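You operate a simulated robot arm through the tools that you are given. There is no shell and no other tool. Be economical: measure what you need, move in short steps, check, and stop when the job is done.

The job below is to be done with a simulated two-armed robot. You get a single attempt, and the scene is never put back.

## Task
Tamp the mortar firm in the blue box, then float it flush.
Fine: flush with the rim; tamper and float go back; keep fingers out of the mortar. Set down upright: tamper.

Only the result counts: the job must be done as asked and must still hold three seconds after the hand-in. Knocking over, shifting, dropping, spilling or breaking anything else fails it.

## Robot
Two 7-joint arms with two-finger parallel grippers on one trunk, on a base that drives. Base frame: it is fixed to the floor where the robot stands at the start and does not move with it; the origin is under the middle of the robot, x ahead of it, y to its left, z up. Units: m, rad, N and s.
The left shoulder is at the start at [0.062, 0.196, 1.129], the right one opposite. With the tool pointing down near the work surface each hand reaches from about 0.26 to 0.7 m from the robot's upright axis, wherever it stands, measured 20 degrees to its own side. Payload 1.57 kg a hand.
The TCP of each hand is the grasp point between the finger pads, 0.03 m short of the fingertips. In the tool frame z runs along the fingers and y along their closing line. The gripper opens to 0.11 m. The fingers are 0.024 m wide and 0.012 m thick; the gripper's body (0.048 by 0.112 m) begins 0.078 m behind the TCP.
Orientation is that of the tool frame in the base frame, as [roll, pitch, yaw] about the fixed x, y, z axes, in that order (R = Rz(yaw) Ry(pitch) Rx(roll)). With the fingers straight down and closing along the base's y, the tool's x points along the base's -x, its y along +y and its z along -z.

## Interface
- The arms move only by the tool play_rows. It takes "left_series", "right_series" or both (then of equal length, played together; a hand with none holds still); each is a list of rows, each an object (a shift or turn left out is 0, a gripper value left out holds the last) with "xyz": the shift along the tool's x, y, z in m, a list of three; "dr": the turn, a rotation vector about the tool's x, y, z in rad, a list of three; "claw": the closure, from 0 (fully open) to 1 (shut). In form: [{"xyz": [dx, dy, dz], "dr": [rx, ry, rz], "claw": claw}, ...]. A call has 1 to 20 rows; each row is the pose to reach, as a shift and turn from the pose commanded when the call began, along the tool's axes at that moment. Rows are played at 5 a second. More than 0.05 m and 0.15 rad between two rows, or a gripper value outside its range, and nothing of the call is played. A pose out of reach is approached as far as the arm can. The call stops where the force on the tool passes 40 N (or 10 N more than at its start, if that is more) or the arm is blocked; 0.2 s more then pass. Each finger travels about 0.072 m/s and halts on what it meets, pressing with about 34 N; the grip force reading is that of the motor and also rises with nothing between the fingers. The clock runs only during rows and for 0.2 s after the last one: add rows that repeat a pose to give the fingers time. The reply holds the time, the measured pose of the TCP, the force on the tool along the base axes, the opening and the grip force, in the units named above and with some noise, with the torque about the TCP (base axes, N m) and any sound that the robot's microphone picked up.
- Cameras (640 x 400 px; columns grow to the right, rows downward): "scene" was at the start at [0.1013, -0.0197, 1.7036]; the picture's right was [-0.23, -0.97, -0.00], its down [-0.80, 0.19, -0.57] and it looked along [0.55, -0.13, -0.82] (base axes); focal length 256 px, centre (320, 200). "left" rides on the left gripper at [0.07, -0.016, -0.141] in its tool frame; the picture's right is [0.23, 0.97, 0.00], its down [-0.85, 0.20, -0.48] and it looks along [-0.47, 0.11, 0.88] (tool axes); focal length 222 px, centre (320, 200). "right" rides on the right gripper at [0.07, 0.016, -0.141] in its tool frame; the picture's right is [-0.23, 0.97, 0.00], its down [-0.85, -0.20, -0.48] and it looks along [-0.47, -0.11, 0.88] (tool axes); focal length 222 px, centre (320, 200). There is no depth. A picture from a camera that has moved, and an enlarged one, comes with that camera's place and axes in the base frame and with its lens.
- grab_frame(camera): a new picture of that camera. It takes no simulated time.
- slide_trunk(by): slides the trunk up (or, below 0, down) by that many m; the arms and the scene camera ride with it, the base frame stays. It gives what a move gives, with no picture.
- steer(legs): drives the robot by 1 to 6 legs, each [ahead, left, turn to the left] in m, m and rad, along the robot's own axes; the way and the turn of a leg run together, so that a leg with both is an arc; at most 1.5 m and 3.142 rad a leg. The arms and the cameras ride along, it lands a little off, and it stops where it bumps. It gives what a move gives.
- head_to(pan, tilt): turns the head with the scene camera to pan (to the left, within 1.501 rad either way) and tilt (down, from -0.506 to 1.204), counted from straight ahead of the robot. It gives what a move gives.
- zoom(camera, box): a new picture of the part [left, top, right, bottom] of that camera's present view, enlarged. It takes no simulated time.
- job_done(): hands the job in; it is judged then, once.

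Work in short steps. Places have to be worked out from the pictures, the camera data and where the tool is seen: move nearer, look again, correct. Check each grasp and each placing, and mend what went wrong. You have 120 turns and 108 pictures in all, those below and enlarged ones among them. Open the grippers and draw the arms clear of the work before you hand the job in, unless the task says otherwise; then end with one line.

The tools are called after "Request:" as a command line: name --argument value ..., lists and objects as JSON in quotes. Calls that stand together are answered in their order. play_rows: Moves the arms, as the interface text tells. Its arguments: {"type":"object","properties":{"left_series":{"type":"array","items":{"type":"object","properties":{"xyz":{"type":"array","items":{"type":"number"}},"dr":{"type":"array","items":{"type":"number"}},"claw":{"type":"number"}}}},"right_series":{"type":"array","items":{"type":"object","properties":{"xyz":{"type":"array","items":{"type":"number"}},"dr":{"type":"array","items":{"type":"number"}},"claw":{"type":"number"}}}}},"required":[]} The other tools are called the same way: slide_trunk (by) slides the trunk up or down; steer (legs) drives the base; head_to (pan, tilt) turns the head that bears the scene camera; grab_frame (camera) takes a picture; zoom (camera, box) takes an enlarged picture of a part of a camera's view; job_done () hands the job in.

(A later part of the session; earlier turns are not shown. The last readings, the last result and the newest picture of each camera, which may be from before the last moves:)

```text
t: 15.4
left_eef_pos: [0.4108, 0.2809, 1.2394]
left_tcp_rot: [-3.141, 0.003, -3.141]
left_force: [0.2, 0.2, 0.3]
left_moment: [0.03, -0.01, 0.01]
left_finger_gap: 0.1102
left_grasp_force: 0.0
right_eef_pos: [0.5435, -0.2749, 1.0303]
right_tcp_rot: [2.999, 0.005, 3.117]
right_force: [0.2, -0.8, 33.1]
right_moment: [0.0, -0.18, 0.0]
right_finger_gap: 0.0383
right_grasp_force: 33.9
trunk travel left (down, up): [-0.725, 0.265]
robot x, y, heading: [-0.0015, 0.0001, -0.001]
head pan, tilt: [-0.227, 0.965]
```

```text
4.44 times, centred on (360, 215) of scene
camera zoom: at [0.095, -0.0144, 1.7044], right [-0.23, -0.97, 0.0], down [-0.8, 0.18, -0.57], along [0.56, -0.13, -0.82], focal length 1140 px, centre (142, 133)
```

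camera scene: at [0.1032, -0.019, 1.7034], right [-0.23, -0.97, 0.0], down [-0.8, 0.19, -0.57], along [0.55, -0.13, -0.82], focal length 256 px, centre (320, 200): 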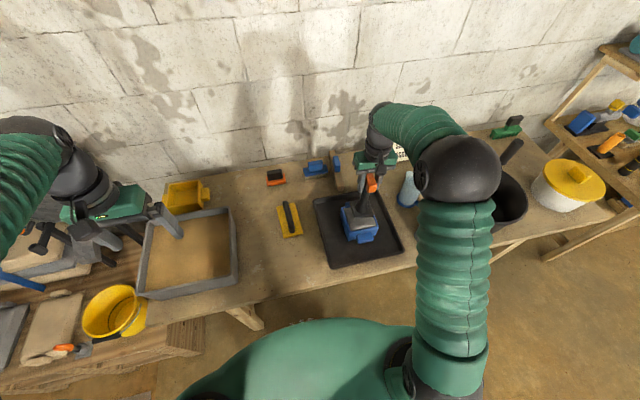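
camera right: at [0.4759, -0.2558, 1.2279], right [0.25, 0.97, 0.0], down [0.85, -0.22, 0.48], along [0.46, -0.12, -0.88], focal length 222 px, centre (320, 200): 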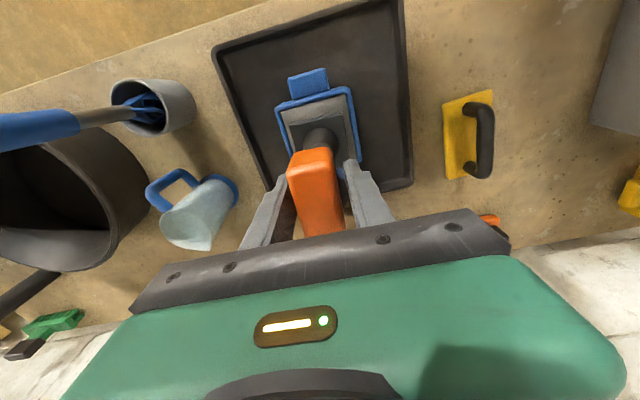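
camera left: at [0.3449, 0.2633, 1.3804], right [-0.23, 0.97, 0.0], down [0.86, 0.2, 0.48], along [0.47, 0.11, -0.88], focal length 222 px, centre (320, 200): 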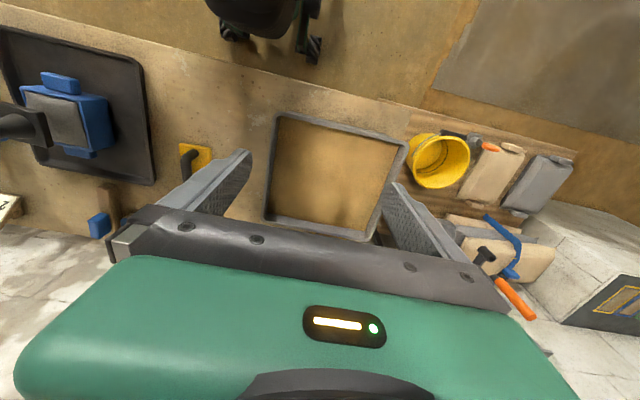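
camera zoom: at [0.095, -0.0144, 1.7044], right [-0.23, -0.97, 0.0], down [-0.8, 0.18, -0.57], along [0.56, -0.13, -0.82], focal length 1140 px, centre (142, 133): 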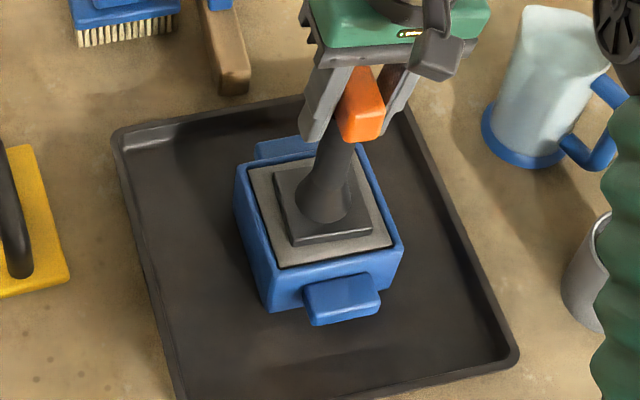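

Good central press. I lift 3 cm and view the surface.

Request:
play_rows --right_series '[{"xyz": [0, 0.0015, -0.01]}, {"xyz": [0, 0.0058, -0.04]}, {"xyz": [0, 0.0087, -0.06]}, {"xyz": [0, 0.0087, -0.06]}]'

Request:
zoom --camera "left" --box '[0, 70, 120, 160]'

Request:
zoom --camera "right" --box '[240, 50, 400, 190]'

Request:
zoom --camera "scene" --box '[330, 180, 390, 250]'

```text
t: 16.4
left_eef_pos: [0.4167, 0.2806, 1.2375]
left_tcp_rot: [3.141, -0.003, -3.141]
left_force: [1.0, 0.1, -0.4]
left_moment: [-0.04, 0.01, 0.01]
left_finger_gap: 0.1097
left_grasp_force: 0.0
right_eef_pos: [0.5477, -0.273, 1.0881]
right_tcp_rot: [2.998, -0.003, 3.117]
right_force: [0.5, 0.0, -7.4]
right_moment: [0.0, 0.03, 0.0]
right_finger_gap: 0.0385
right_grasp_force: 33.9
trunk travel left (down, up): [-0.725, 0.265]
robot x, y, heading: [0.0024, -0.0003, -0.003]
head pan, tilt: [-0.227, 0.965]
```

```text
4.44 times, centred on (60, 115) of left
camera zoom: at [0.3467, 0.265, 1.3794], right [-0.23, 0.97, 0.0], down [0.86, 0.2, 0.48], along [0.46, 0.11, -0.88], focal length 987 px, centre (1476, 578)
```

zoom: 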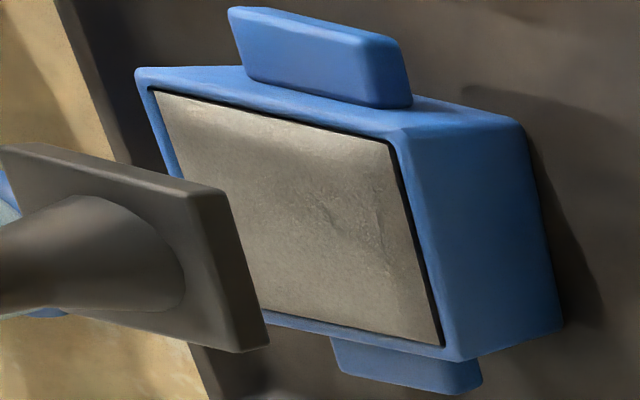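

```text
2.86 times, centred on (320, 120) of right
camera zoom: at [0.477, -0.2755, 1.2322], right [0.25, 0.96, 0.14], down [0.85, -0.29, 0.44], along [0.46, 0.01, -0.89], focal length 635 px, centre (320, 429)
```

zoom: 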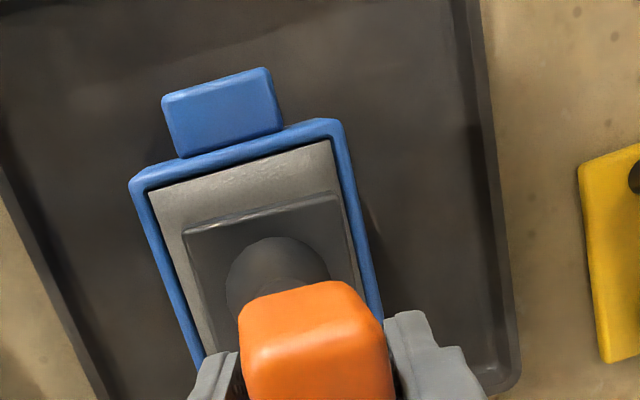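

```text
5.71 times, centred on (360, 215) of scene
camera zoom: at [0.1046, -0.017, 1.7033], right [-0.23, -0.97, 0.0], down [-0.8, 0.18, -0.57], along [0.55, -0.13, -0.82], focal length 1466 px, centre (91, 114)
```

zoom: 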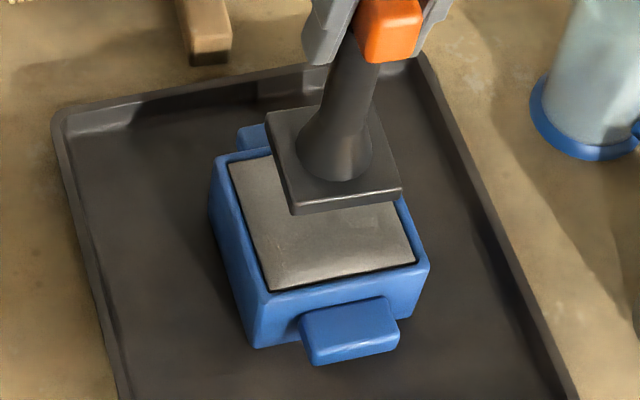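

The plate stays level in the grip. I do offset strokes next: first toward (+x,+y) by 9 mm, lifting after the press.

Request:
play_rows --right_series '[{"xyz": [-0.009, 0.0089, 0.0013]}, {"xyz": [-0.009, 0.0045, 0.031]}, {"xyz": [-0.009, 0.0016, 0.0507]}, {"xyz": [-0.009, 0.0009, 0.0557]}, {"xyz": [-0.009, 0.0006, 0.0577]}, {"xyz": [-0.009, 0.0003, 0.0597]}, {"xyz": [-0.009, 0.0001, 0.0613]}, {"xyz": [-0.009, 0.0001, 0.0613]}]'

Request:
zoom --camera "left" --box '[0, 60, 140, 180]'

```text
t: 18.2
left_eef_pos: [0.4107, 0.2804, 1.2398]
left_tcp_rot: [-3.14, 0.004, 3.14]
left_force: [0.3, -0.6, -1.0]
left_moment: [0.07, 0.01, 0.0]
left_finger_gap: 0.1099
left_grasp_force: 0.0
right_eef_pos: [0.5542, -0.2647, 1.0298]
right_tcp_rot: [2.999, 0.004, 3.117]
right_force: [0.1, 0.0, 32.2]
right_moment: [-0.02, -0.23, 0.01]
right_finger_gap: 0.0386
right_grasp_force: 33.9
trunk travel left (down, up): [-0.725, 0.265]
robot x, y, heading: [0.0024, -0.0032, -0.0]
head pan, tilt: [-0.227, 0.965]
```

```text
3.33 times, centred on (70, 120) of left
camera zoom: at [0.3406, 0.2667, 1.3812], right [-0.23, 0.97, 0.0], down [0.85, 0.2, 0.48], along [0.47, 0.11, -0.88], focal length 740 px, centre (1153, 467)
```

zoom: 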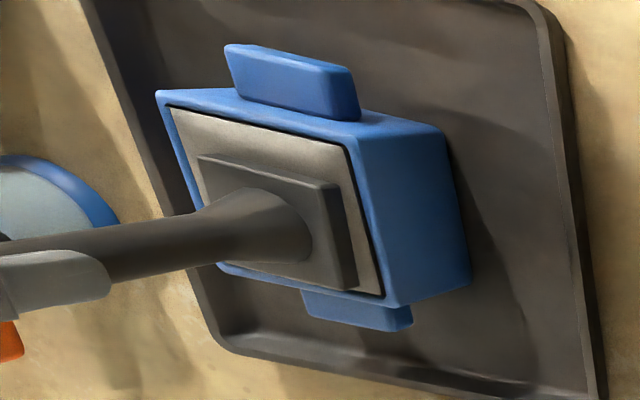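

Level, 32 N, no significant moment. Next the (+x,-y) stroke.

Request:
play_rows --right_series '[{"xyz": [0, 0.0029, -0.0198]}, {"xyz": [0, -0.0149, -0.0224]}, {"xyz": [0, -0.0165, -0.0115]}, {"xyz": [0, -0.0171, -0.0075]}, {"xyz": [0, -0.0175, -0.0046]}, {"xyz": [0, -0.0178, -0.0026]}, {"xyz": [0, -0.0178, -0.0026]}]'

Request:
zoom --camera "left" --box '[0, 60, 140, 180]'

```text
t: 19.8
left_eef_pos: [0.4121, 0.2822, 1.2394]
left_tcp_rot: [-3.14, 0.002, -3.141]
left_force: [-0.2, -0.4, 0.3]
left_moment: [0.0, -0.02, -0.02]
left_finger_gap: 0.1101
left_grasp_force: 0.0
right_eef_pos: [0.5544, -0.2831, 1.0304]
right_tcp_rot: [2.999, 0.007, 3.118]
right_force: [-0.1, 0.9, 30.9]
right_moment: [0.01, -0.19, 0.0]
right_finger_gap: 0.0387
right_grasp_force: 34.2
trunk travel left (down, up): [-0.725, 0.265]
robot x, y, heading: [-0.0015, -0.0007, -0.0]
head pan, tilt: [-0.227, 0.965]
```

```text
3.33 times, centred on (70, 120) of left
camera zoom: at [0.3411, 0.2662, 1.3812], right [-0.23, 0.97, 0.0], down [0.85, 0.2, 0.48], along [0.47, 0.11, -0.88], focal length 740 px, centre (1153, 467)
```

zoom: 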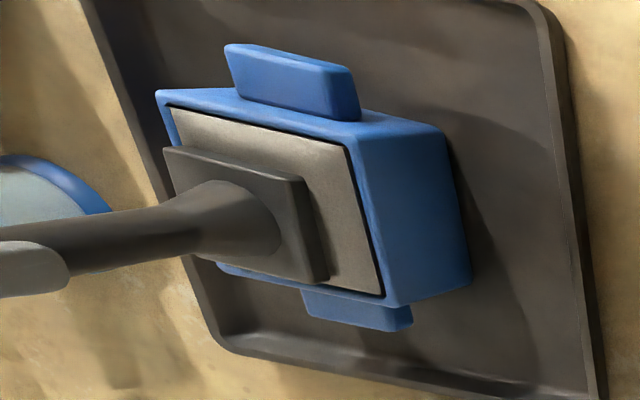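

Good and level. Next (-x,-y), then (-x,+y).

Request:
play_rows --right_series '[{"xyz": [0, 0.0029, -0.0198]}, {"xyz": [0.018, 0.0029, -0.0198]}, {"xyz": [0.018, 0.0013, -0.009]}, {"xyz": [0.018, 0.0007, -0.005]}, {"xyz": [0.018, 0.0003, -0.002]}, {"xyz": [0.018, 0, 0]}, {"xyz": [0.018, 0, 0]}]'

Request:
play_rows --right_series '[{"xyz": [0, 0.0029, -0.0198]}, {"xyz": [0, 0.0207, -0.0172]}, {"xyz": [0, 0.0191, -0.0064]}, {"xyz": [0, 0.0185, -0.0024]}, {"xyz": [0, 0.0181, 0.0006]}, {"xyz": [0, 0.0178, 0.0026]}, {"xyz": [0, 0.0178, 0.0026]}]'

Request:
zoom --camera "left" --box '[0, 60, 140, 180]'

```text
t: 21.4
left_eef_pos: [0.4131, 0.2809, 1.2394]
left_tcp_rot: [-3.139, 0.002, -3.141]
left_force: [0.2, -0.6, 0.7]
left_moment: [-0.02, -0.03, -0.01]
left_finger_gap: 0.1099
left_grasp_force: 0.1
right_eef_pos: [0.5355, -0.2808, 1.0309]
right_tcp_rot: [2.998, 0.005, 3.118]
right_force: [-0.2, 0.8, 29.9]
right_moment: [-0.02, -0.21, 0.01]
right_finger_gap: 0.0386
right_grasp_force: 33.5
trunk travel left (down, up): [-0.725, 0.265]
robot x, y, heading: [0.0003, -0.0016, -0.001]
head pan, tilt: [-0.227, 0.965]
```

```text
t: 23.0
left_eef_pos: [0.4126, 0.2828, 1.24]
left_tcp_rot: [-3.139, 0.002, -3.141]
left_force: [-0.3, -0.1, -0.1]
left_moment: [0.03, -0.01, 0.01]
left_finger_gap: 0.11
left_grasp_force: 0.1
right_eef_pos: [0.5362, -0.2644, 1.0302]
right_tcp_rot: [2.998, 0.004, 3.118]
right_force: [-0.6, 0.0, 30.6]
right_moment: [-0.03, -0.2, 0.01]
right_finger_gap: 0.0386
right_grasp_force: 33.4
trunk travel left (down, up): [-0.725, 0.265]
robot x, y, heading: [0.0011, -0.0019, 0.001]
head pan, tilt: [-0.227, 0.965]
```

```text
3.33 times, centred on (70, 120) of left
camera zoom: at [0.3411, 0.2669, 1.3811], right [-0.23, 0.97, 0.0], down [0.85, 0.2, 0.48], along [0.47, 0.11, -0.88], focal length 740 px, centre (1153, 467)
```

zoom: 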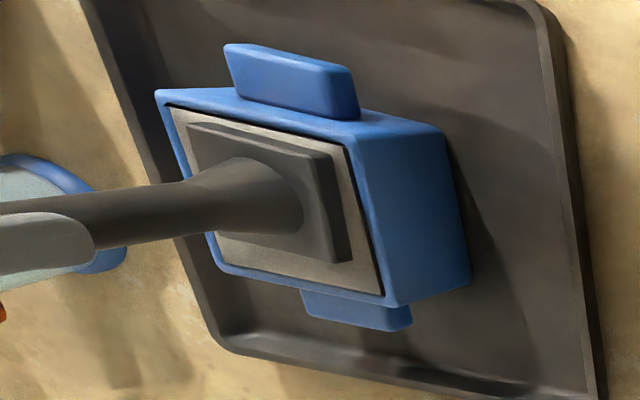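

All four quarters took about 38 N at equal height, so the mortar is evenly compacted. I add two firm central strokes for margin, then lift.

Request:
play_rows --right_series '[{"xyz": [0, 0.0029, -0.0198]}, {"xyz": [-0.009, -0.006, -0.0211]}, {"xyz": [-0.009, -0.0079, -0.008]}, {"xyz": [-0.009, -0.0086, -0.0033]}, {"xyz": [-0.009, -0.009, -0.0003]}, {"xyz": [-0.009, -0.009, -0.0001]}, {"xyz": [-0.009, -0.006, -0.0211]}, {"xyz": [-0.009, -0.0079, -0.008]}, {"xyz": [-0.009, -0.0086, -0.0033]}, {"xyz": [-0.009, -0.009, -0.0003]}, {"xyz": [-0.009, -0.009, 0.0005]}, {"xyz": [-0.009, -0.009, 0.0005]}]'

Request:
play_rows --right_series '[{"xyz": [0, 0.0015, -0.01]}, {"xyz": [0, 0.0058, -0.04]}, {"xyz": [0, 0.0108, -0.075]}, {"xyz": [0, 0.0108, -0.075]}]'

Request:
zoom --camera "left" --box '[0, 70, 120, 160]'

Request:
zoom --camera "scene" --box '[330, 180, 390, 250]'

```text
t: 25.6
left_eef_pos: [0.4103, 0.2819, 1.2405]
left_tcp_rot: [-3.141, 0.003, 3.141]
left_force: [0.1, 0.1, -0.7]
left_moment: [-0.01, 0.0, -0.01]
left_finger_gap: 0.1099
left_grasp_force: 0.0
right_eef_pos: [0.5421, -0.2747, 1.0302]
right_tcp_rot: [2.999, 0.007, 3.116]
right_force: [0.4, 0.0, 40.3]
right_moment: [0.0, -0.33, 0.0]
right_finger_gap: 0.0386
right_grasp_force: 34.1
trunk travel left (down, up): [-0.725, 0.265]
robot x, y, heading: [0.0015, 0.0, -0.002]
head pan, tilt: [-0.227, 0.965]
```

```text
t: 26.6
left_eef_pos: [0.4167, 0.2797, 1.2388]
left_tcp_rot: [-3.142, -0.002, -3.141]
left_force: [0.6, -1.1, -0.1]
left_moment: [0.0, 0.05, 0.02]
left_finger_gap: 0.1099
left_grasp_force: 0.0
right_eef_pos: [0.5474, -0.2747, 1.1017]
right_tcp_rot: [2.997, -0.003, 3.117]
right_force: [-0.1, 0.5, -6.6]
right_moment: [-0.01, 0.01, 0.0]
right_finger_gap: 0.0388
right_grasp_force: 33.8
trunk travel left (down, up): [-0.725, 0.265]
robot x, y, heading: [-0.0011, 0.0027, 0.003]
head pan, tilt: [-0.227, 0.965]
```

```text
4.44 times, centred on (60, 115) of left
camera zoom: at [0.3463, 0.2652, 1.3795], right [-0.23, 0.97, 0.0], down [0.86, 0.2, 0.48], along [0.46, 0.11, -0.88], focal length 987 px, centre (1476, 578)
```

zoom: 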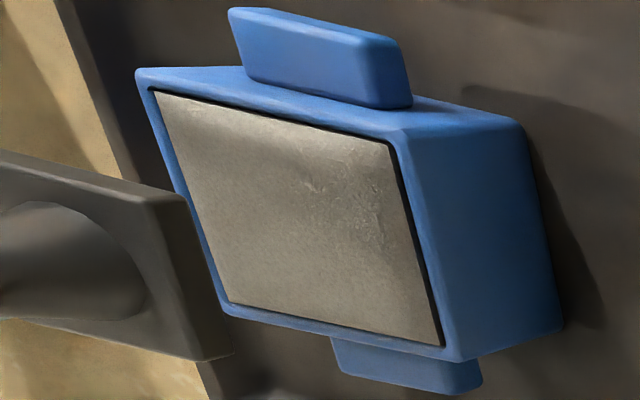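

```text
5.71 times, centred on (360, 215) of scene
camera zoom: at [0.1039, -0.0167, 1.7033], right [-0.23, -0.97, 0.0], down [-0.8, 0.18, -0.57], along [0.55, -0.13, -0.82], focal length 1466 px, centre (91, 114)
```

zoom: 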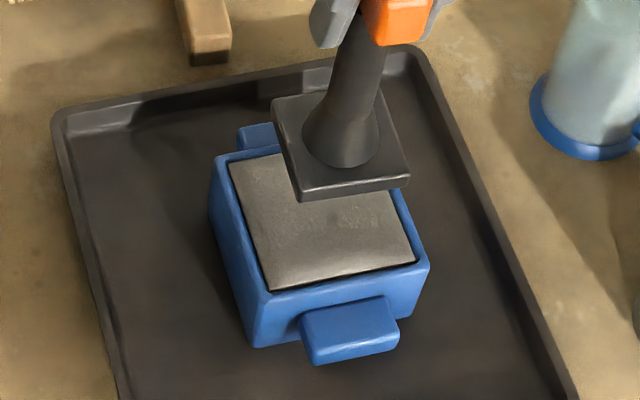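

Tamping is done. Now I carry the tamper back over its original spot (0.478,-0.040), restoring the yaw, still high.

Request:
play_rows --right_series '[{"xyz": [0.013, 0.0383, 0.0056], "dr": [0, 0.0034, -0.0231]}, {"xyz": [0.0261, 0.0766, 0.0112], "dr": [0, 0.0067, -0.0462]}, {"xyz": [0.0392, 0.1149, 0.0168], "dr": [0, 0.0101, -0.0693]}, {"xyz": [0.0522, 0.1531, 0.0223], "dr": [0, 0.0135, -0.0923]}, {"xyz": [0.0653, 0.1914, 0.0279], "dr": [0, 0.0168, -0.1154]}, {"xyz": [0.0783, 0.2297, 0.0335], "dr": [0, 0.0202, -0.1385]}, {"xyz": [0.0783, 0.2297, 0.0335], "dr": [0, 0.0202, -0.1385]}]'

Request:
grab_frame --camera "right"

Request:
zoom --camera "scene" --box '[250, 160, 350, 275]'

Request:
zoom --camera "left" --box '[80, 40, 260, 180]'

```text
t: 28.2
left_eef_pos: [0.4161, 0.2799, 1.2382]
left_tcp_rot: [-3.14, -0.002, 3.14]
left_force: [0.7, -0.3, 0.1]
left_moment: [-0.06, 0.01, 0.0]
left_finger_gap: 0.1101
left_grasp_force: 0.2
right_eef_pos: [0.4741, -0.0387, 1.102]
right_tcp_rot: [2.999, -0.001, -3.024]
right_force: [0.3, -0.5, -6.5]
right_moment: [-0.01, 0.05, 0.0]
right_finger_gap: 0.0385
right_grasp_force: 33.5
trunk travel left (down, up): [-0.725, 0.265]
robot x, y, heading: [0.0011, 0.001, -0.003]
head pan, tilt: [-0.227, 0.965]
```

```text
56 pictures are left
camera right: at [0.4047, -0.0525, 1.2457], right [0.12, 0.98, 0.14], down [0.88, -0.17, 0.44], along [0.46, 0.07, -0.89], focal length 222 px, centre (320, 200)
```

right: 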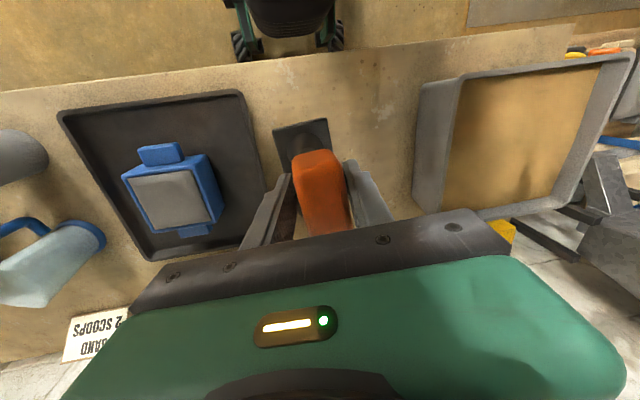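

```text
3.48 times, centred on (300, 218) of scene
camera zoom: at [0.1033, -0.0157, 1.7034], right [-0.23, -0.97, 0.0], down [-0.8, 0.18, -0.57], along [0.55, -0.13, -0.82], focal length 892 px, centre (390, 139)
```

zoom: 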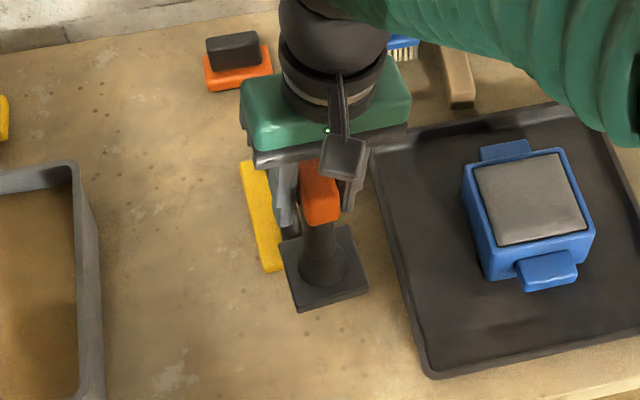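

```text
2.86 times, centred on (170, 110) of left
camera zoom: at [0.3454, 0.2658, 1.3798], right [-0.23, 0.97, 0.0], down [0.86, 0.2, 0.48], along [0.47, 0.11, -0.88], focal length 635 px, centre (749, 457)
```

zoom: 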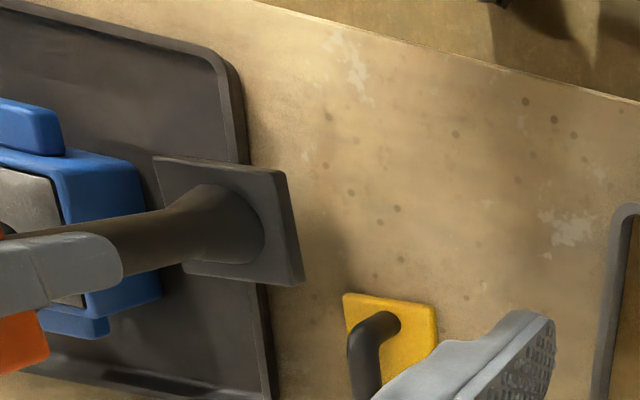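

The plate hovers above the original spot. I lower it vertically to just before table contact.

Request:
play_rows --right_series '[{"xyz": [0, -0.0058, 0.0396]}, {"xyz": [0, -0.0116, 0.0792]}, {"xyz": [0, -0.0173, 0.1187]}, {"xyz": [0, -0.0195, 0.1336]}, {"xyz": [0, -0.0202, 0.1385]}, {"xyz": [0, -0.0208, 0.1425]}, {"xyz": [0, -0.0212, 0.1455]}, {"xyz": [0, -0.0212, 0.1455]}]'

Request:
zoom --camera "scene" --box '[250, 160, 350, 275]'

Request:
zoom --camera "left" --box '[80, 40, 260, 180]'

```text
t: 30.0
left_eef_pos: [0.4145, 0.28, 1.2382]
left_tcp_rot: [3.141, 0.0, -3.141]
left_force: [0.9, -0.1, 1.4]
left_moment: [-0.01, -0.02, -0.01]
left_finger_gap: 0.1101
left_grasp_force: 0.1
right_eef_pos: [0.4734, -0.0395, 0.9537]
right_tcp_rot: [2.997, 0.003, -3.027]
right_force: [-0.1, -1.1, 5.1]
right_moment: [0.12, 0.42, -0.02]
right_finger_gap: 0.0386
right_grasp_force: 34.0
trunk travel left (down, up): [-0.725, 0.265]
robot x, y, heading: [-0.0026, 0.0019, 0.003]
head pan, tilt: [-0.227, 0.965]
```

```text
3.48 times, centred on (300, 218) of scene
camera zoom: at [0.1017, -0.0172, 1.7038], right [-0.23, -0.97, 0.0], down [-0.8, 0.18, -0.57], along [0.55, -0.13, -0.82], focal length 892 px, centre (390, 139)
```

zoom: 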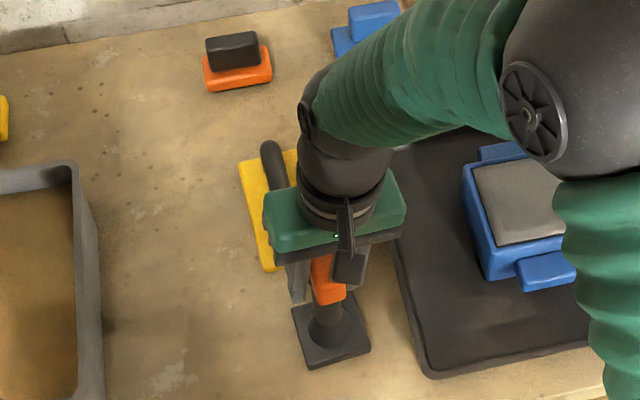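

```text
2.86 times, centred on (170, 110) of left
camera zoom: at [0.3444, 0.2646, 1.3805], right [-0.23, 0.97, 0.0], down [0.86, 0.2, 0.48], along [0.47, 0.11, -0.88], focal length 635 px, centre (749, 457)
```

zoom: 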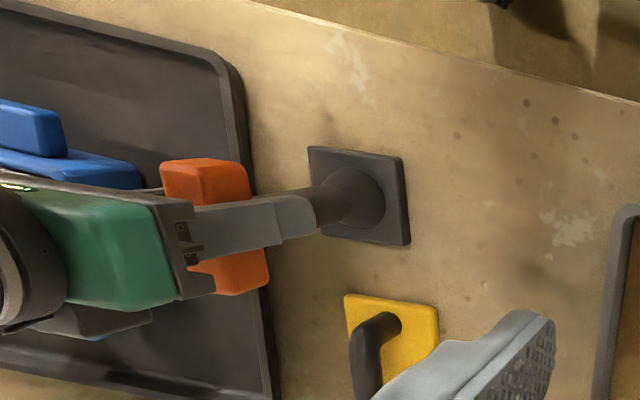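

It's on the table at the same place, touching first at the near edge. I press slightly to seat it flat, then open.

Request:
play_rows --right_series '[{"xyz": [0, -0.0003, 0.002]}, {"xyz": [0, -0.0005, 0.0035]}, {"xyz": [0, -0.0005, 0.0035]}]'

Request:
play_rows --right_series '[{"xyz": [0, 0, 0], "claw": 0.55}, {"xyz": [0, 0, 0], "claw": 0.4}, {"xyz": [0, 0, 0], "claw": 0.2}, {"xyz": [0, 0, 0], "claw": 0}, {"xyz": [0, 0, 0], "claw": 0}, {"xyz": [0, 0, 0], "claw": 0}]'

Request:
zoom --camera "scene" --box '[250, 160, 350, 275]'

Request:
grab_frame --camera "right"

```text
t: 30.8
left_eef_pos: [0.4143, 0.28, 1.2388]
left_tcp_rot: [3.141, 0.003, 3.141]
left_force: [-0.5, -0.4, 0.1]
left_moment: [0.01, -0.02, -0.01]
left_finger_gap: 0.1101
left_grasp_force: 0.0
right_eef_pos: [0.4746, -0.0392, 0.9534]
right_tcp_rot: [2.996, 0.009, -3.028]
right_force: [-4.5, -0.3, 20.3]
right_moment: [-0.7, 0.78, -0.17]
right_finger_gap: 0.0387
right_grasp_force: 33.4
trunk travel left (down, up): [-0.725, 0.265]
robot x, y, heading: [-0.0013, -0.002, 0.004]
head pan, tilt: [-0.227, 0.965]
stopped in row 3 (right hand): the force on the tool passed its limit at 41 N (the readings are from after the stop); the commanded pose is now the measured one
```

```text
t: 32.2
left_eef_pos: [0.4145, 0.2802, 1.2386]
left_tcp_rot: [3.141, 0.0, -3.141]
left_force: [0.3, 0.2, 0.9]
left_moment: [0.0, -0.01, 0.01]
left_finger_gap: 0.1099
left_grasp_force: 0.1
right_eef_pos: [0.475, -0.0408, 0.9514]
right_tcp_rot: [2.997, 0.007, -3.028]
right_force: [0.6, 0.0, -0.2]
right_moment: [0.01, 0.01, -0.03]
right_finger_gap: 0.1101
right_grasp_force: 0.1
trunk travel left (down, up): [-0.725, 0.265]
robot x, y, heading: [-0.0012, 0.0013, 0.003]
head pan, tilt: [-0.227, 0.965]
```

```text
3.48 times, centred on (300, 218) of scene
camera zoom: at [0.1013, -0.0172, 1.7036], right [-0.23, -0.97, 0.0], down [-0.8, 0.18, -0.57], along [0.55, -0.13, -0.82], focal length 892 px, centre (390, 139)
```

zoom: 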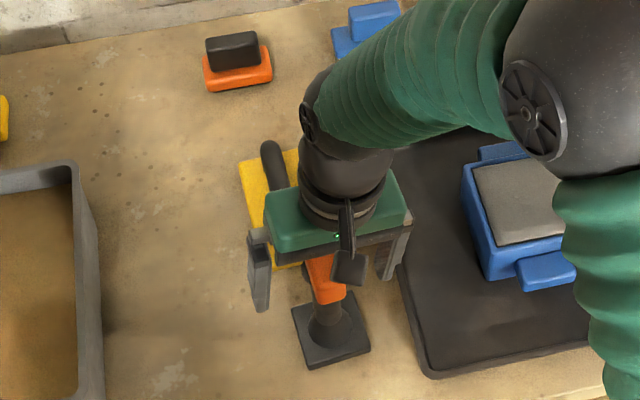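

```text
50 pictures are left
camera right: at [0.4046, -0.0532, 1.0956], right [0.12, 0.98, 0.14], down [0.88, -0.17, 0.45], along [0.47, 0.07, -0.88], focal length 222 px, centre (320, 200)
```

right: 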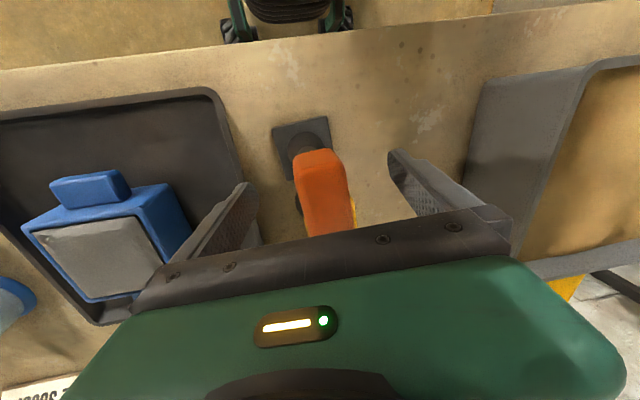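

The tamper stands freely at its place. I rise vertically, then straighten the wrist.

Request:
play_rows --right_series '[{"xyz": [0, 0.0029, -0.0198]}, {"xyz": [0, 0.0087, -0.0594]}, {"xyz": [0, 0.0145, -0.099]}, {"xyz": [0, 0.0202, -0.1385]}, {"xyz": [0, 0.0202, -0.1385], "dr": [0.145, 0, 0]}, {"xyz": [0, 0.0202, -0.1385], "dr": [0.145, 0, 0]}]'

Request:
zoom --camera "scene" --box '[250, 160, 350, 275]'

Request:
grab_frame --camera "right"

```text
t: 33.6
left_eef_pos: [0.4157, 0.2811, 1.2378]
left_tcp_rot: [-3.14, -0.001, -3.141]
left_force: [-0.5, 0.0, 0.5]
left_moment: [-0.03, -0.02, -0.02]
left_finger_gap: 0.1102
left_grasp_force: 0.1
right_eef_pos: [0.4736, -0.0422, 1.0921]
right_tcp_rot: [3.141, 0.006, -3.028]
right_force: [0.1, 0.9, -0.3]
right_moment: [0.02, 0.0, 0.01]
right_finger_gap: 0.1098
right_grasp_force: 0.1
trunk travel left (down, up): [-0.725, 0.265]
robot x, y, heading: [0.001, -0.002, 0.006]
head pan, tilt: [-0.227, 0.965]
```

```text
3.48 times, centred on (300, 218) of scene
camera zoom: at [0.1022, -0.0149, 1.7036], right [-0.23, -0.97, 0.0], down [-0.8, 0.18, -0.57], along [0.55, -0.13, -0.82], focal length 892 px, centre (390, 139)
```

zoom: 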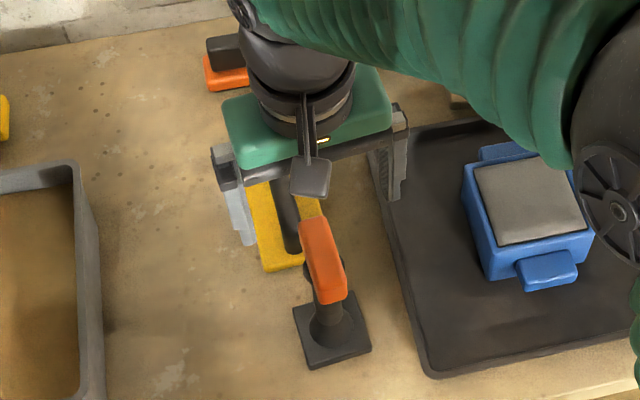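

```text
48 pictures are left
camera right: at [0.4019, -0.0335, 1.2343], right [0.12, 0.99, 0.0], down [0.87, -0.1, 0.48], along [0.48, -0.06, -0.88], focal length 222 px, centre (320, 200)
```

right: 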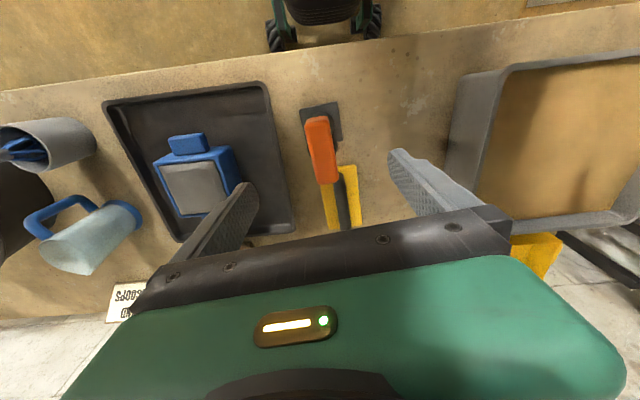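

The tamper is back upright. The float centre computes to about (0.632,-0.014), yaw about 0.05, handle top at about z 0.873. I move above it.

Request:
play_rows --right_series '[{"xyz": [-0.045, 0.003, 0], "dr": [0, 0, 0.02]}, {"xyz": [-0.09, 0.006, 0.0], "dr": [0, 0, 0.04]}, {"xyz": [-0.13, 0.0085, 0], "dr": [0, 0, 0.055]}, {"xyz": [-0.16, 0.0099, 0.02], "dr": [0, 0, 0.065]}, {"xyz": [-0.16, 0.0099, 0.06], "dr": [0, 0, 0.065]}, {"xyz": [-0.16, 0.0099, 0.1], "dr": [0, 0, 0.065]}, {"xyz": [-0.16, 0.0099, 0.1], "dr": [0, 0, 0.065]}]'

Request:
grab_frame --camera "right"

Request:
zoom --camera "scene" --box '[240, 150, 340, 275]'

Request:
zoom --camera "left" --box '[80, 60, 260, 200]'

```text
t: 35.2
left_eef_pos: [0.4151, 0.2799, 1.238]
left_tcp_rot: [-3.139, -0.002, -3.141]
left_force: [0.4, -0.8, -0.4]
left_moment: [0.01, 0.02, -0.07]
left_finger_gap: 0.1099
left_grasp_force: 0.1
right_eef_pos: [0.6332, -0.0115, 0.9931]
right_tcp_rot: [3.141, 0.007, -3.091]
right_force: [0.6, -1.0, -0.2]
right_moment: [0.02, 0.01, -0.03]
right_finger_gap: 0.1099
right_grasp_force: 0.1
trunk travel left (down, up): [-0.725, 0.265]
robot x, y, heading: [-0.0011, 0.0032, 0.001]
head pan, tilt: [-0.227, 0.965]
```

```text
47 pictures are left
camera right: at [0.5608, 0.0003, 1.1352], right [0.18, 0.98, 0.0], down [0.86, -0.16, 0.48], along [0.48, -0.09, -0.88], focal length 222 px, centre (320, 200)
```

right: 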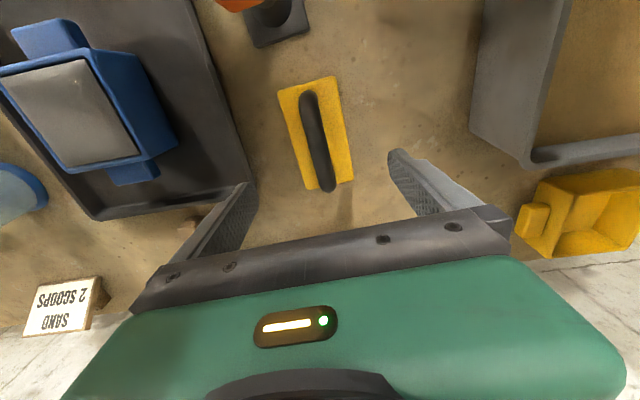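

```text
3.20 times, centred on (290, 212) of scene
camera zoom: at [0.103, -0.0165, 1.7035], right [-0.23, -0.97, 0.0], down [-0.8, 0.18, -0.57], along [0.55, -0.13, -0.82], focal length 821 px, centre (416, 160)
```

zoom: 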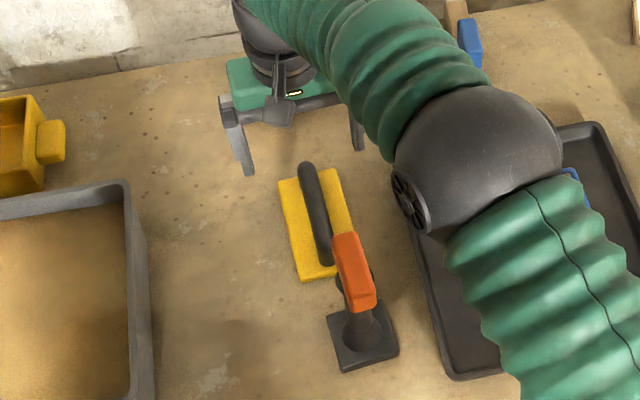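

```text
2.86 times, centred on (170, 130) of left
camera zoom: at [0.3449, 0.2653, 1.38], right [-0.23, 0.97, 0.0], down [0.86, 0.2, 0.48], along [0.47, 0.11, -0.88], focal length 635 px, centre (749, 400)
```

zoom: 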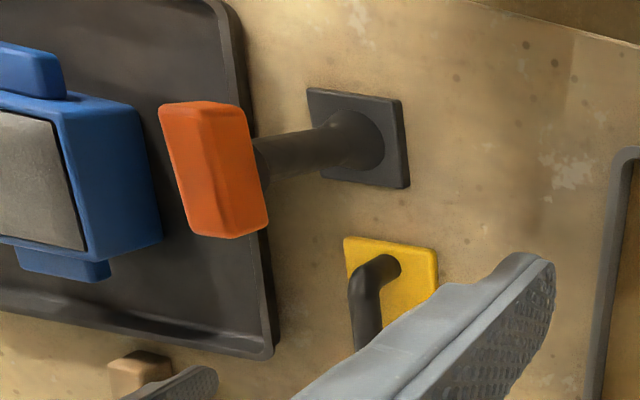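

Handle centre at about (0.630,-0.0155). I descend in two parts and then close gently.

Request:
play_rows --right_series '[{"xyz": [0.002, -0.003, 0.03]}, {"xyz": [0.002, -0.003, 0.07]}, {"xyz": [0.002, -0.003, 0.105]}, {"xyz": [0.002, -0.003, 0.12]}, {"xyz": [0.002, -0.003, 0.127]}, {"xyz": [0.002, -0.003, 0.127]}]'

Request:
grab_frame --camera "right"

Request:
zoom --camera "scene" --box '[240, 150, 340, 275]'

```text
t: 36.6
left_eef_pos: [0.4142, 0.2811, 1.2384]
left_tcp_rot: [-3.14, 0.0, -3.141]
left_force: [1.2, 0.2, 0.5]
left_moment: [0.01, 0.01, 0.0]
left_finger_gap: 0.1103
left_grasp_force: 0.2
right_eef_pos: [0.6346, -0.0138, 0.8661]
right_tcp_rot: [3.141, 0.006, -3.092]
right_force: [0.2, 0.2, -1.0]
right_moment: [-0.02, 0.01, -0.02]
right_finger_gap: 0.1102
right_grasp_force: 0.1
trunk travel left (down, up): [-0.725, 0.265]
robot x, y, heading: [0.0017, -0.0012, 0.002]
head pan, tilt: [-0.227, 0.965]
```

```text
44 pictures are left
camera right: at [0.5607, -0.0022, 1.0079], right [0.18, 0.98, 0.0], down [0.86, -0.16, 0.48], along [0.48, -0.08, -0.88], focal length 222 px, centre (320, 200)
```

right: 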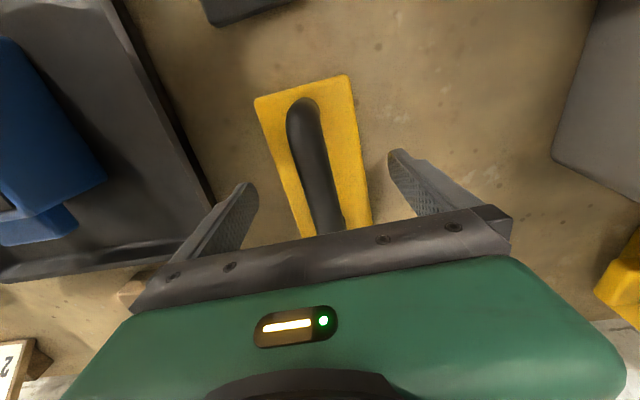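

```text
3.20 times, centred on (290, 212) of scene
camera zoom: at [0.1027, -0.0166, 1.7035], right [-0.23, -0.97, 0.0], down [-0.8, 0.18, -0.57], along [0.55, -0.13, -0.82], focal length 821 px, centre (416, 160)
```

zoom: 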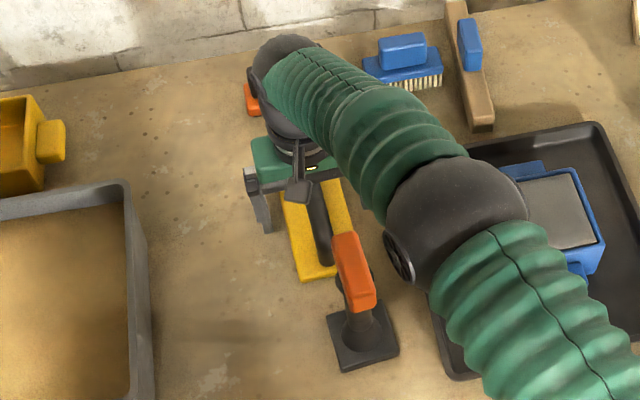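

The handle sits on the TCP pixel. I close.

Request:
play_rows --right_series '[{"xyz": [0, 0, 0], "claw": 0.5}, {"xyz": [0, 0, 0], "claw": 0.7}, {"xyz": [0, 0, 0], "claw": 1}, {"xyz": [0, 0, 0], "claw": 1}, {"xyz": [0, 0, 0], "claw": 1}, {"xyz": [0, 0, 0], "claw": 1}, {"xyz": [0, 0, 0], "claw": 1}]'

Request:
grab_frame --camera "right"

```text
t: 38.2
left_eef_pos: [0.4134, 0.2813, 1.2378]
left_tcp_rot: [-3.139, 0.0, 3.141]
left_force: [-0.5, -0.2, 0.5]
left_moment: [0.0, 0.0, -0.01]
left_finger_gap: 0.1102
left_grasp_force: 0.0
right_eef_pos: [0.6319, -0.0133, 0.8662]
right_tcp_rot: [-3.14, 0.007, -3.093]
right_force: [0.9, 0.4, 0.9]
right_moment: [0.02, 0.0, 0.04]
right_finger_gap: 0.023
right_grasp_force: 34.4
trunk travel left (down, up): [-0.725, 0.265]
robot x, y, heading: [0.0009, -0.0009, -0.0]
head pan, tilt: [-0.227, 0.965]
```

```text
42 pictures are left
camera right: at [0.5607, -0.0022, 1.0081], right [0.18, 0.98, 0.0], down [0.86, -0.16, 0.48], along [0.48, -0.08, -0.88], focal length 222 px, centre (320, 200)
```

right: 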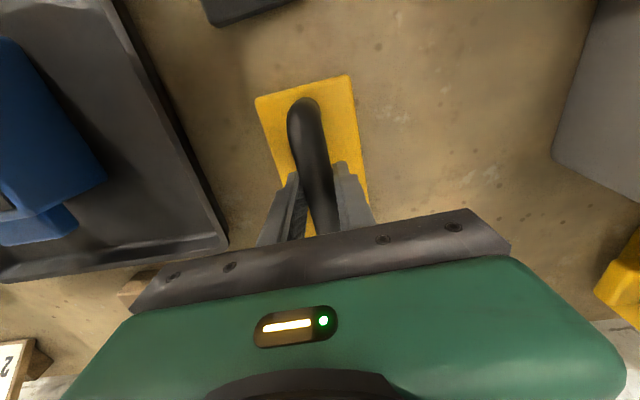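

Held (gap 0.023). I lift 0.12 m straight up, then check weight.

Request:
play_rows --right_series '[{"xyz": [0, 0, -0.01]}, {"xyz": [0, 0, -0.04]}, {"xyz": [0, 0, -0.08]}, {"xyz": [0, 0, -0.12]}, {"xyz": [0, 0, -0.12]}]'

Request:
grab_frame --camera "left"

```text
t: 39.4
left_eef_pos: [0.4153, 0.28, 1.2387]
left_tcp_rot: [-3.139, 0.0, -3.141]
left_force: [-0.6, 0.4, 0.6]
left_moment: [0.01, 0.03, -0.01]
left_finger_gap: 0.1097
left_grasp_force: 0.0
right_eef_pos: [0.6316, -0.0122, 0.9846]
right_tcp_rot: [3.141, 0.005, -3.094]
right_force: [0.7, -0.1, -0.5]
right_moment: [0.01, 0.0, -0.03]
right_finger_gap: 0.0001
right_grasp_force: 21.3
trunk travel left (down, up): [-0.725, 0.265]
robot x, y, heading: [0.0001, -0.0012, 0.001]
head pan, tilt: [-0.227, 0.965]
```

```text
41 pictures are left
camera left: at [0.3451, 0.2652, 1.38], right [-0.23, 0.97, 0.0], down [0.86, 0.2, 0.48], along [0.47, 0.11, -0.88], focal length 222 px, centre (320, 200)
```

left: 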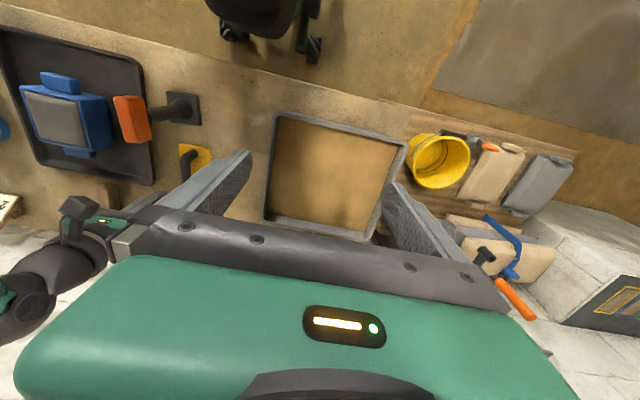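

The float slipped out (gap 0), so I gripped too high on the round bar. I look at it again.

Request:
grab_frame --camera "right"

Request:
zoom --camera "scene" --box '[250, 170, 330, 270]'

```text
40 pictures are left
camera right: at [0.5592, -0.0011, 1.1275], right [0.18, 0.98, 0.0], down [0.86, -0.16, 0.48], along [0.48, -0.09, -0.88], focal length 222 px, centre (320, 200)
```

right: 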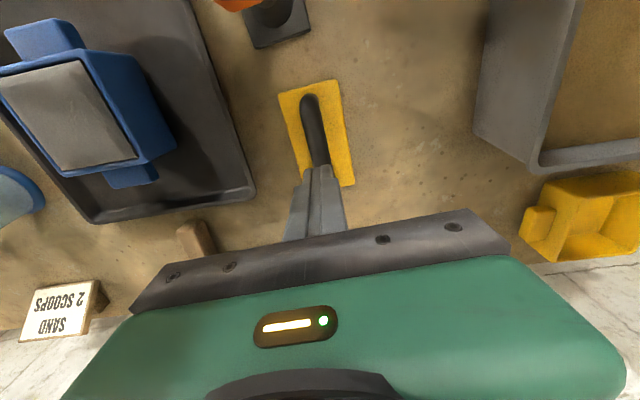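

```text
4.00 times, centred on (290, 220) of scene
camera zoom: at [0.1029, -0.0166, 1.7035], right [-0.23, -0.97, 0.0], down [-0.8, 0.18, -0.57], along [0.55, -0.13, -0.82], focal length 1026 px, centre (440, 120)
```

zoom: 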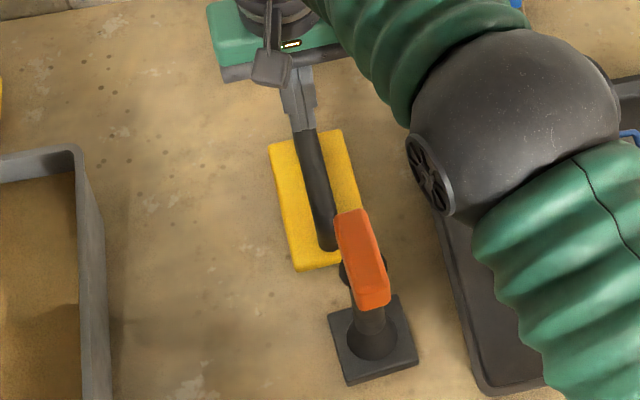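

The float is still in place. The chord width suggests the bar is lower than I thought, near the fingertips. I'll pre-open to about 45 mm so the fingertips stay above the plate, and go lower.

Request:
play_rows --right_series '[{"xyz": [0, 0, 0], "claw": 0.58}, {"xyz": [0, 0, 0.03], "claw": 0.58}, {"xyz": [0, 0, 0.07]}, {"xyz": [0, 0, 0.105]}, {"xyz": [0, 0, 0.12]}, {"xyz": [0, 0, 0.126]}, {"xyz": [0, 0, 0.13]}, {"xyz": [0, 0, 0.133]}, {"xyz": [0, 0, 0.133]}]'

Request:
zoom --camera "right" --box '[230, 60, 410, 240]'

```text
t: 41.4
left_eef_pos: [0.4155, 0.2803, 1.239]
left_tcp_rot: [-3.141, 0.0, -3.14]
left_force: [-0.6, -0.3, -0.2]
left_moment: [0.0, -0.01, 0.0]
left_finger_gap: 0.1099
left_grasp_force: 0.2
right_eef_pos: [0.6332, -0.0162, 0.8521]
right_tcp_rot: [3.141, 0.007, -3.092]
right_force: [0.8, 0.3, 0.2]
right_moment: [0.02, -0.02, 0.0]
right_finger_gap: 0.0462
right_grasp_force: 0.1
trunk travel left (down, up): [-0.725, 0.265]
robot x, y, heading: [0.0014, 0.0019, 0.001]
head pan, tilt: [-0.227, 0.965]
```

```text
2.22 times, centred on (320, 150) of right
camera zoom: at [0.5604, -0.0032, 0.9952], right [0.18, 0.98, 0.0], down [0.86, -0.16, 0.48], along [0.48, -0.09, -0.88], focal length 494 px, centre (320, 311)
```

zoom: 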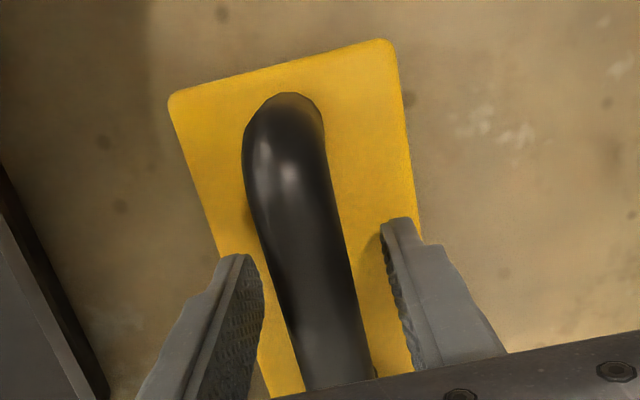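

The fingers straddle the bar above the plate. I lower further in 2 mm steps.

Request:
play_rows --right_series '[{"xyz": [0, 0, 0.003]}, {"xyz": [0, 0, 0.006]}, {"xyz": [0, 0, 0.009]}, {"xyz": [0, 0, 0.009]}]'

Request:
zoom --camera "right" --box '[230, 60, 410, 240]'

```text
t: 42.4
left_eef_pos: [0.4143, 0.2799, 1.2386]
left_tcp_rot: [-3.141, 0.0, 3.141]
left_force: [-0.3, -0.1, -0.1]
left_moment: [0.0, 0.03, -0.03]
left_finger_gap: 0.11
left_grasp_force: 0.1
right_eef_pos: [0.6311, -0.0163, 0.8434]
right_tcp_rot: [-3.141, 0.009, -3.092]
right_force: [0.3, -0.5, 6.3]
right_moment: [-0.11, 0.07, 0.02]
right_finger_gap: 0.0462
right_grasp_force: 0.0
trunk travel left (down, up): [-0.725, 0.265]
robot x, y, heading: [-0.0019, -0.0049, -0.001]
head pan, tilt: [-0.227, 0.965]
```

```text
2.22 times, centred on (320, 150) of right
camera zoom: at [0.5596, -0.0033, 0.9863], right [0.18, 0.98, 0.0], down [0.86, -0.16, 0.49], along [0.48, -0.08, -0.87], focal length 494 px, centre (320, 311)
```

zoom: 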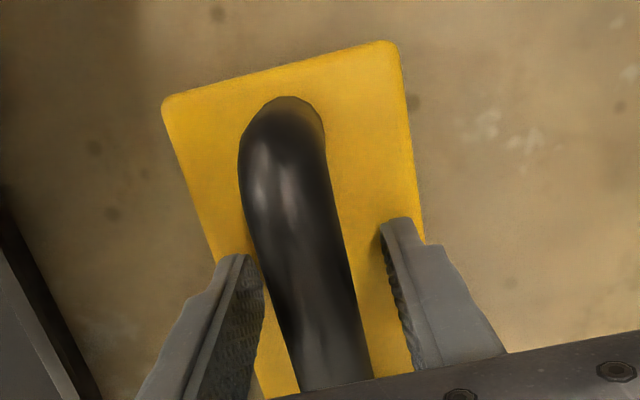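

The fingertips touch the plate at TCP 0.8434. I raise 2 mm and close firmly on the bar.

Request:
play_rows --right_series '[{"xyz": [0, 0, -0.003]}, {"xyz": [0, 0, -0.003], "claw": 0.8}, {"xyz": [0, 0, -0.003], "claw": 1}, {"xyz": [0, 0, -0.003], "claw": 1}, {"xyz": [0, 0, -0.003], "claw": 1}, {"xyz": [0, 0, -0.003], "claw": 1}]'

Request:
play_rows --right_series '[{"xyz": [0, 0, -0.01]}, {"xyz": [0, 0, -0.02]}, {"xyz": [0, 0, -0.02]}]'

Request:
grab_frame --camera "right"

```text
t: 43.8
left_eef_pos: [0.4142, 0.2801, 1.2387]
left_tcp_rot: [-3.14, -0.001, -3.142]
left_force: [0.0, 0.2, -0.9]
left_moment: [-0.02, 0.01, 0.0]
left_finger_gap: 0.11
left_grasp_force: 0.0
right_eef_pos: [0.6325, -0.0147, 0.8454]
right_tcp_rot: [3.141, 0.007, -3.093]
right_force: [0.4, 0.0, -0.1]
right_moment: [-0.03, 0.01, -0.01]
right_finger_gap: 0.0232
right_grasp_force: 33.4
trunk travel left (down, up): [-0.725, 0.265]
robot x, y, heading: [0.0005, -0.0003, 0.003]
head pan, tilt: [-0.227, 0.965]
```

```text
t: 44.6
left_eef_pos: [0.415, 0.2799, 1.238]
left_tcp_rot: [-3.139, 0.001, -3.141]
left_force: [0.0, -0.5, 0.0]
left_moment: [-0.01, 0.02, -0.01]
left_finger_gap: 0.11
left_grasp_force: 0.0
right_eef_pos: [0.6332, -0.0135, 0.8668]
right_tcp_rot: [-3.141, 0.005, -3.093]
right_force: [-0.5, -0.2, -1.7]
right_moment: [0.01, 0.04, -0.03]
right_finger_gap: 0.0231
right_grasp_force: 34.7
trunk travel left (down, up): [-0.725, 0.265]
robot x, y, heading: [-0.0014, 0.0011, 0.004]
head pan, tilt: [-0.227, 0.965]
```

```text
36 pictures are left
camera right: at [0.561, -0.0023, 1.009], right [0.18, 0.98, 0.0], down [0.86, -0.16, 0.48], along [0.48, -0.09, -0.88], focal length 222 px, centre (320, 200)
```

right: 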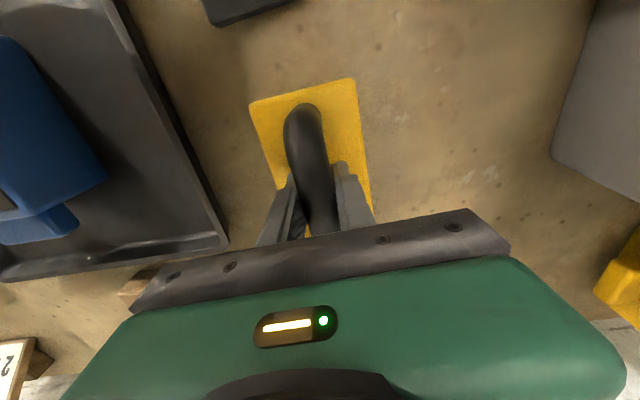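

Lifted 2 cm and still held. I continue up 0.10 m and verify.

Request:
play_rows --right_series '[{"xyz": [0, 0, -0.03]}, {"xyz": [0, 0, -0.06]}, {"xyz": [0, 0, -0.09]}, {"xyz": [0, 0, -0.115]}, {"xyz": [0, 0, -0.115]}]'

Request:
grab_frame --camera "right"

```text
t: 45.8
left_eef_pos: [0.4168, 0.2804, 1.237]
left_tcp_rot: [-3.14, -0.001, 3.14]
left_force: [-0.3, -0.9, 1.0]
left_moment: [-0.01, 0.0, 0.01]
left_finger_gap: 0.1101
left_grasp_force: 0.2
right_eef_pos: [0.6304, -0.0137, 0.9821]
right_tcp_rot: [-3.141, 0.006, -3.093]
right_force: [0.7, 0.0, -2.0]
right_moment: [-0.01, 0.03, 0.01]
right_finger_gap: 0.023
right_grasp_force: 34.0
trunk travel left (down, up): [-0.725, 0.265]
robot x, y, heading: [-0.005, -0.0009, 0.003]
head pan, tilt: [-0.227, 0.965]
```

```text
35 pictures are left
camera right: at [0.5578, -0.002, 1.1256], right [0.18, 0.98, 0.0], down [0.86, -0.16, 0.48], along [0.48, -0.09, -0.88], focal length 222 px, centre (320, 200)
```

right: 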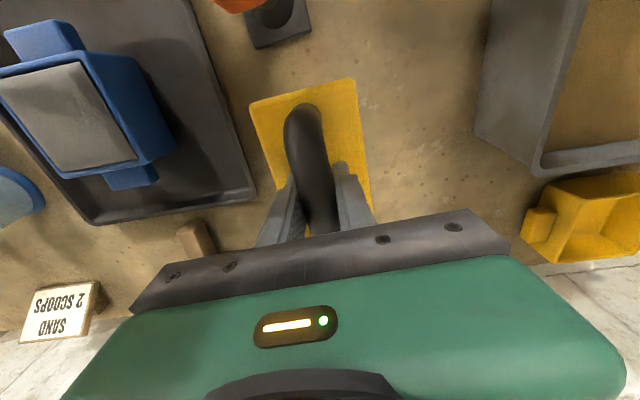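

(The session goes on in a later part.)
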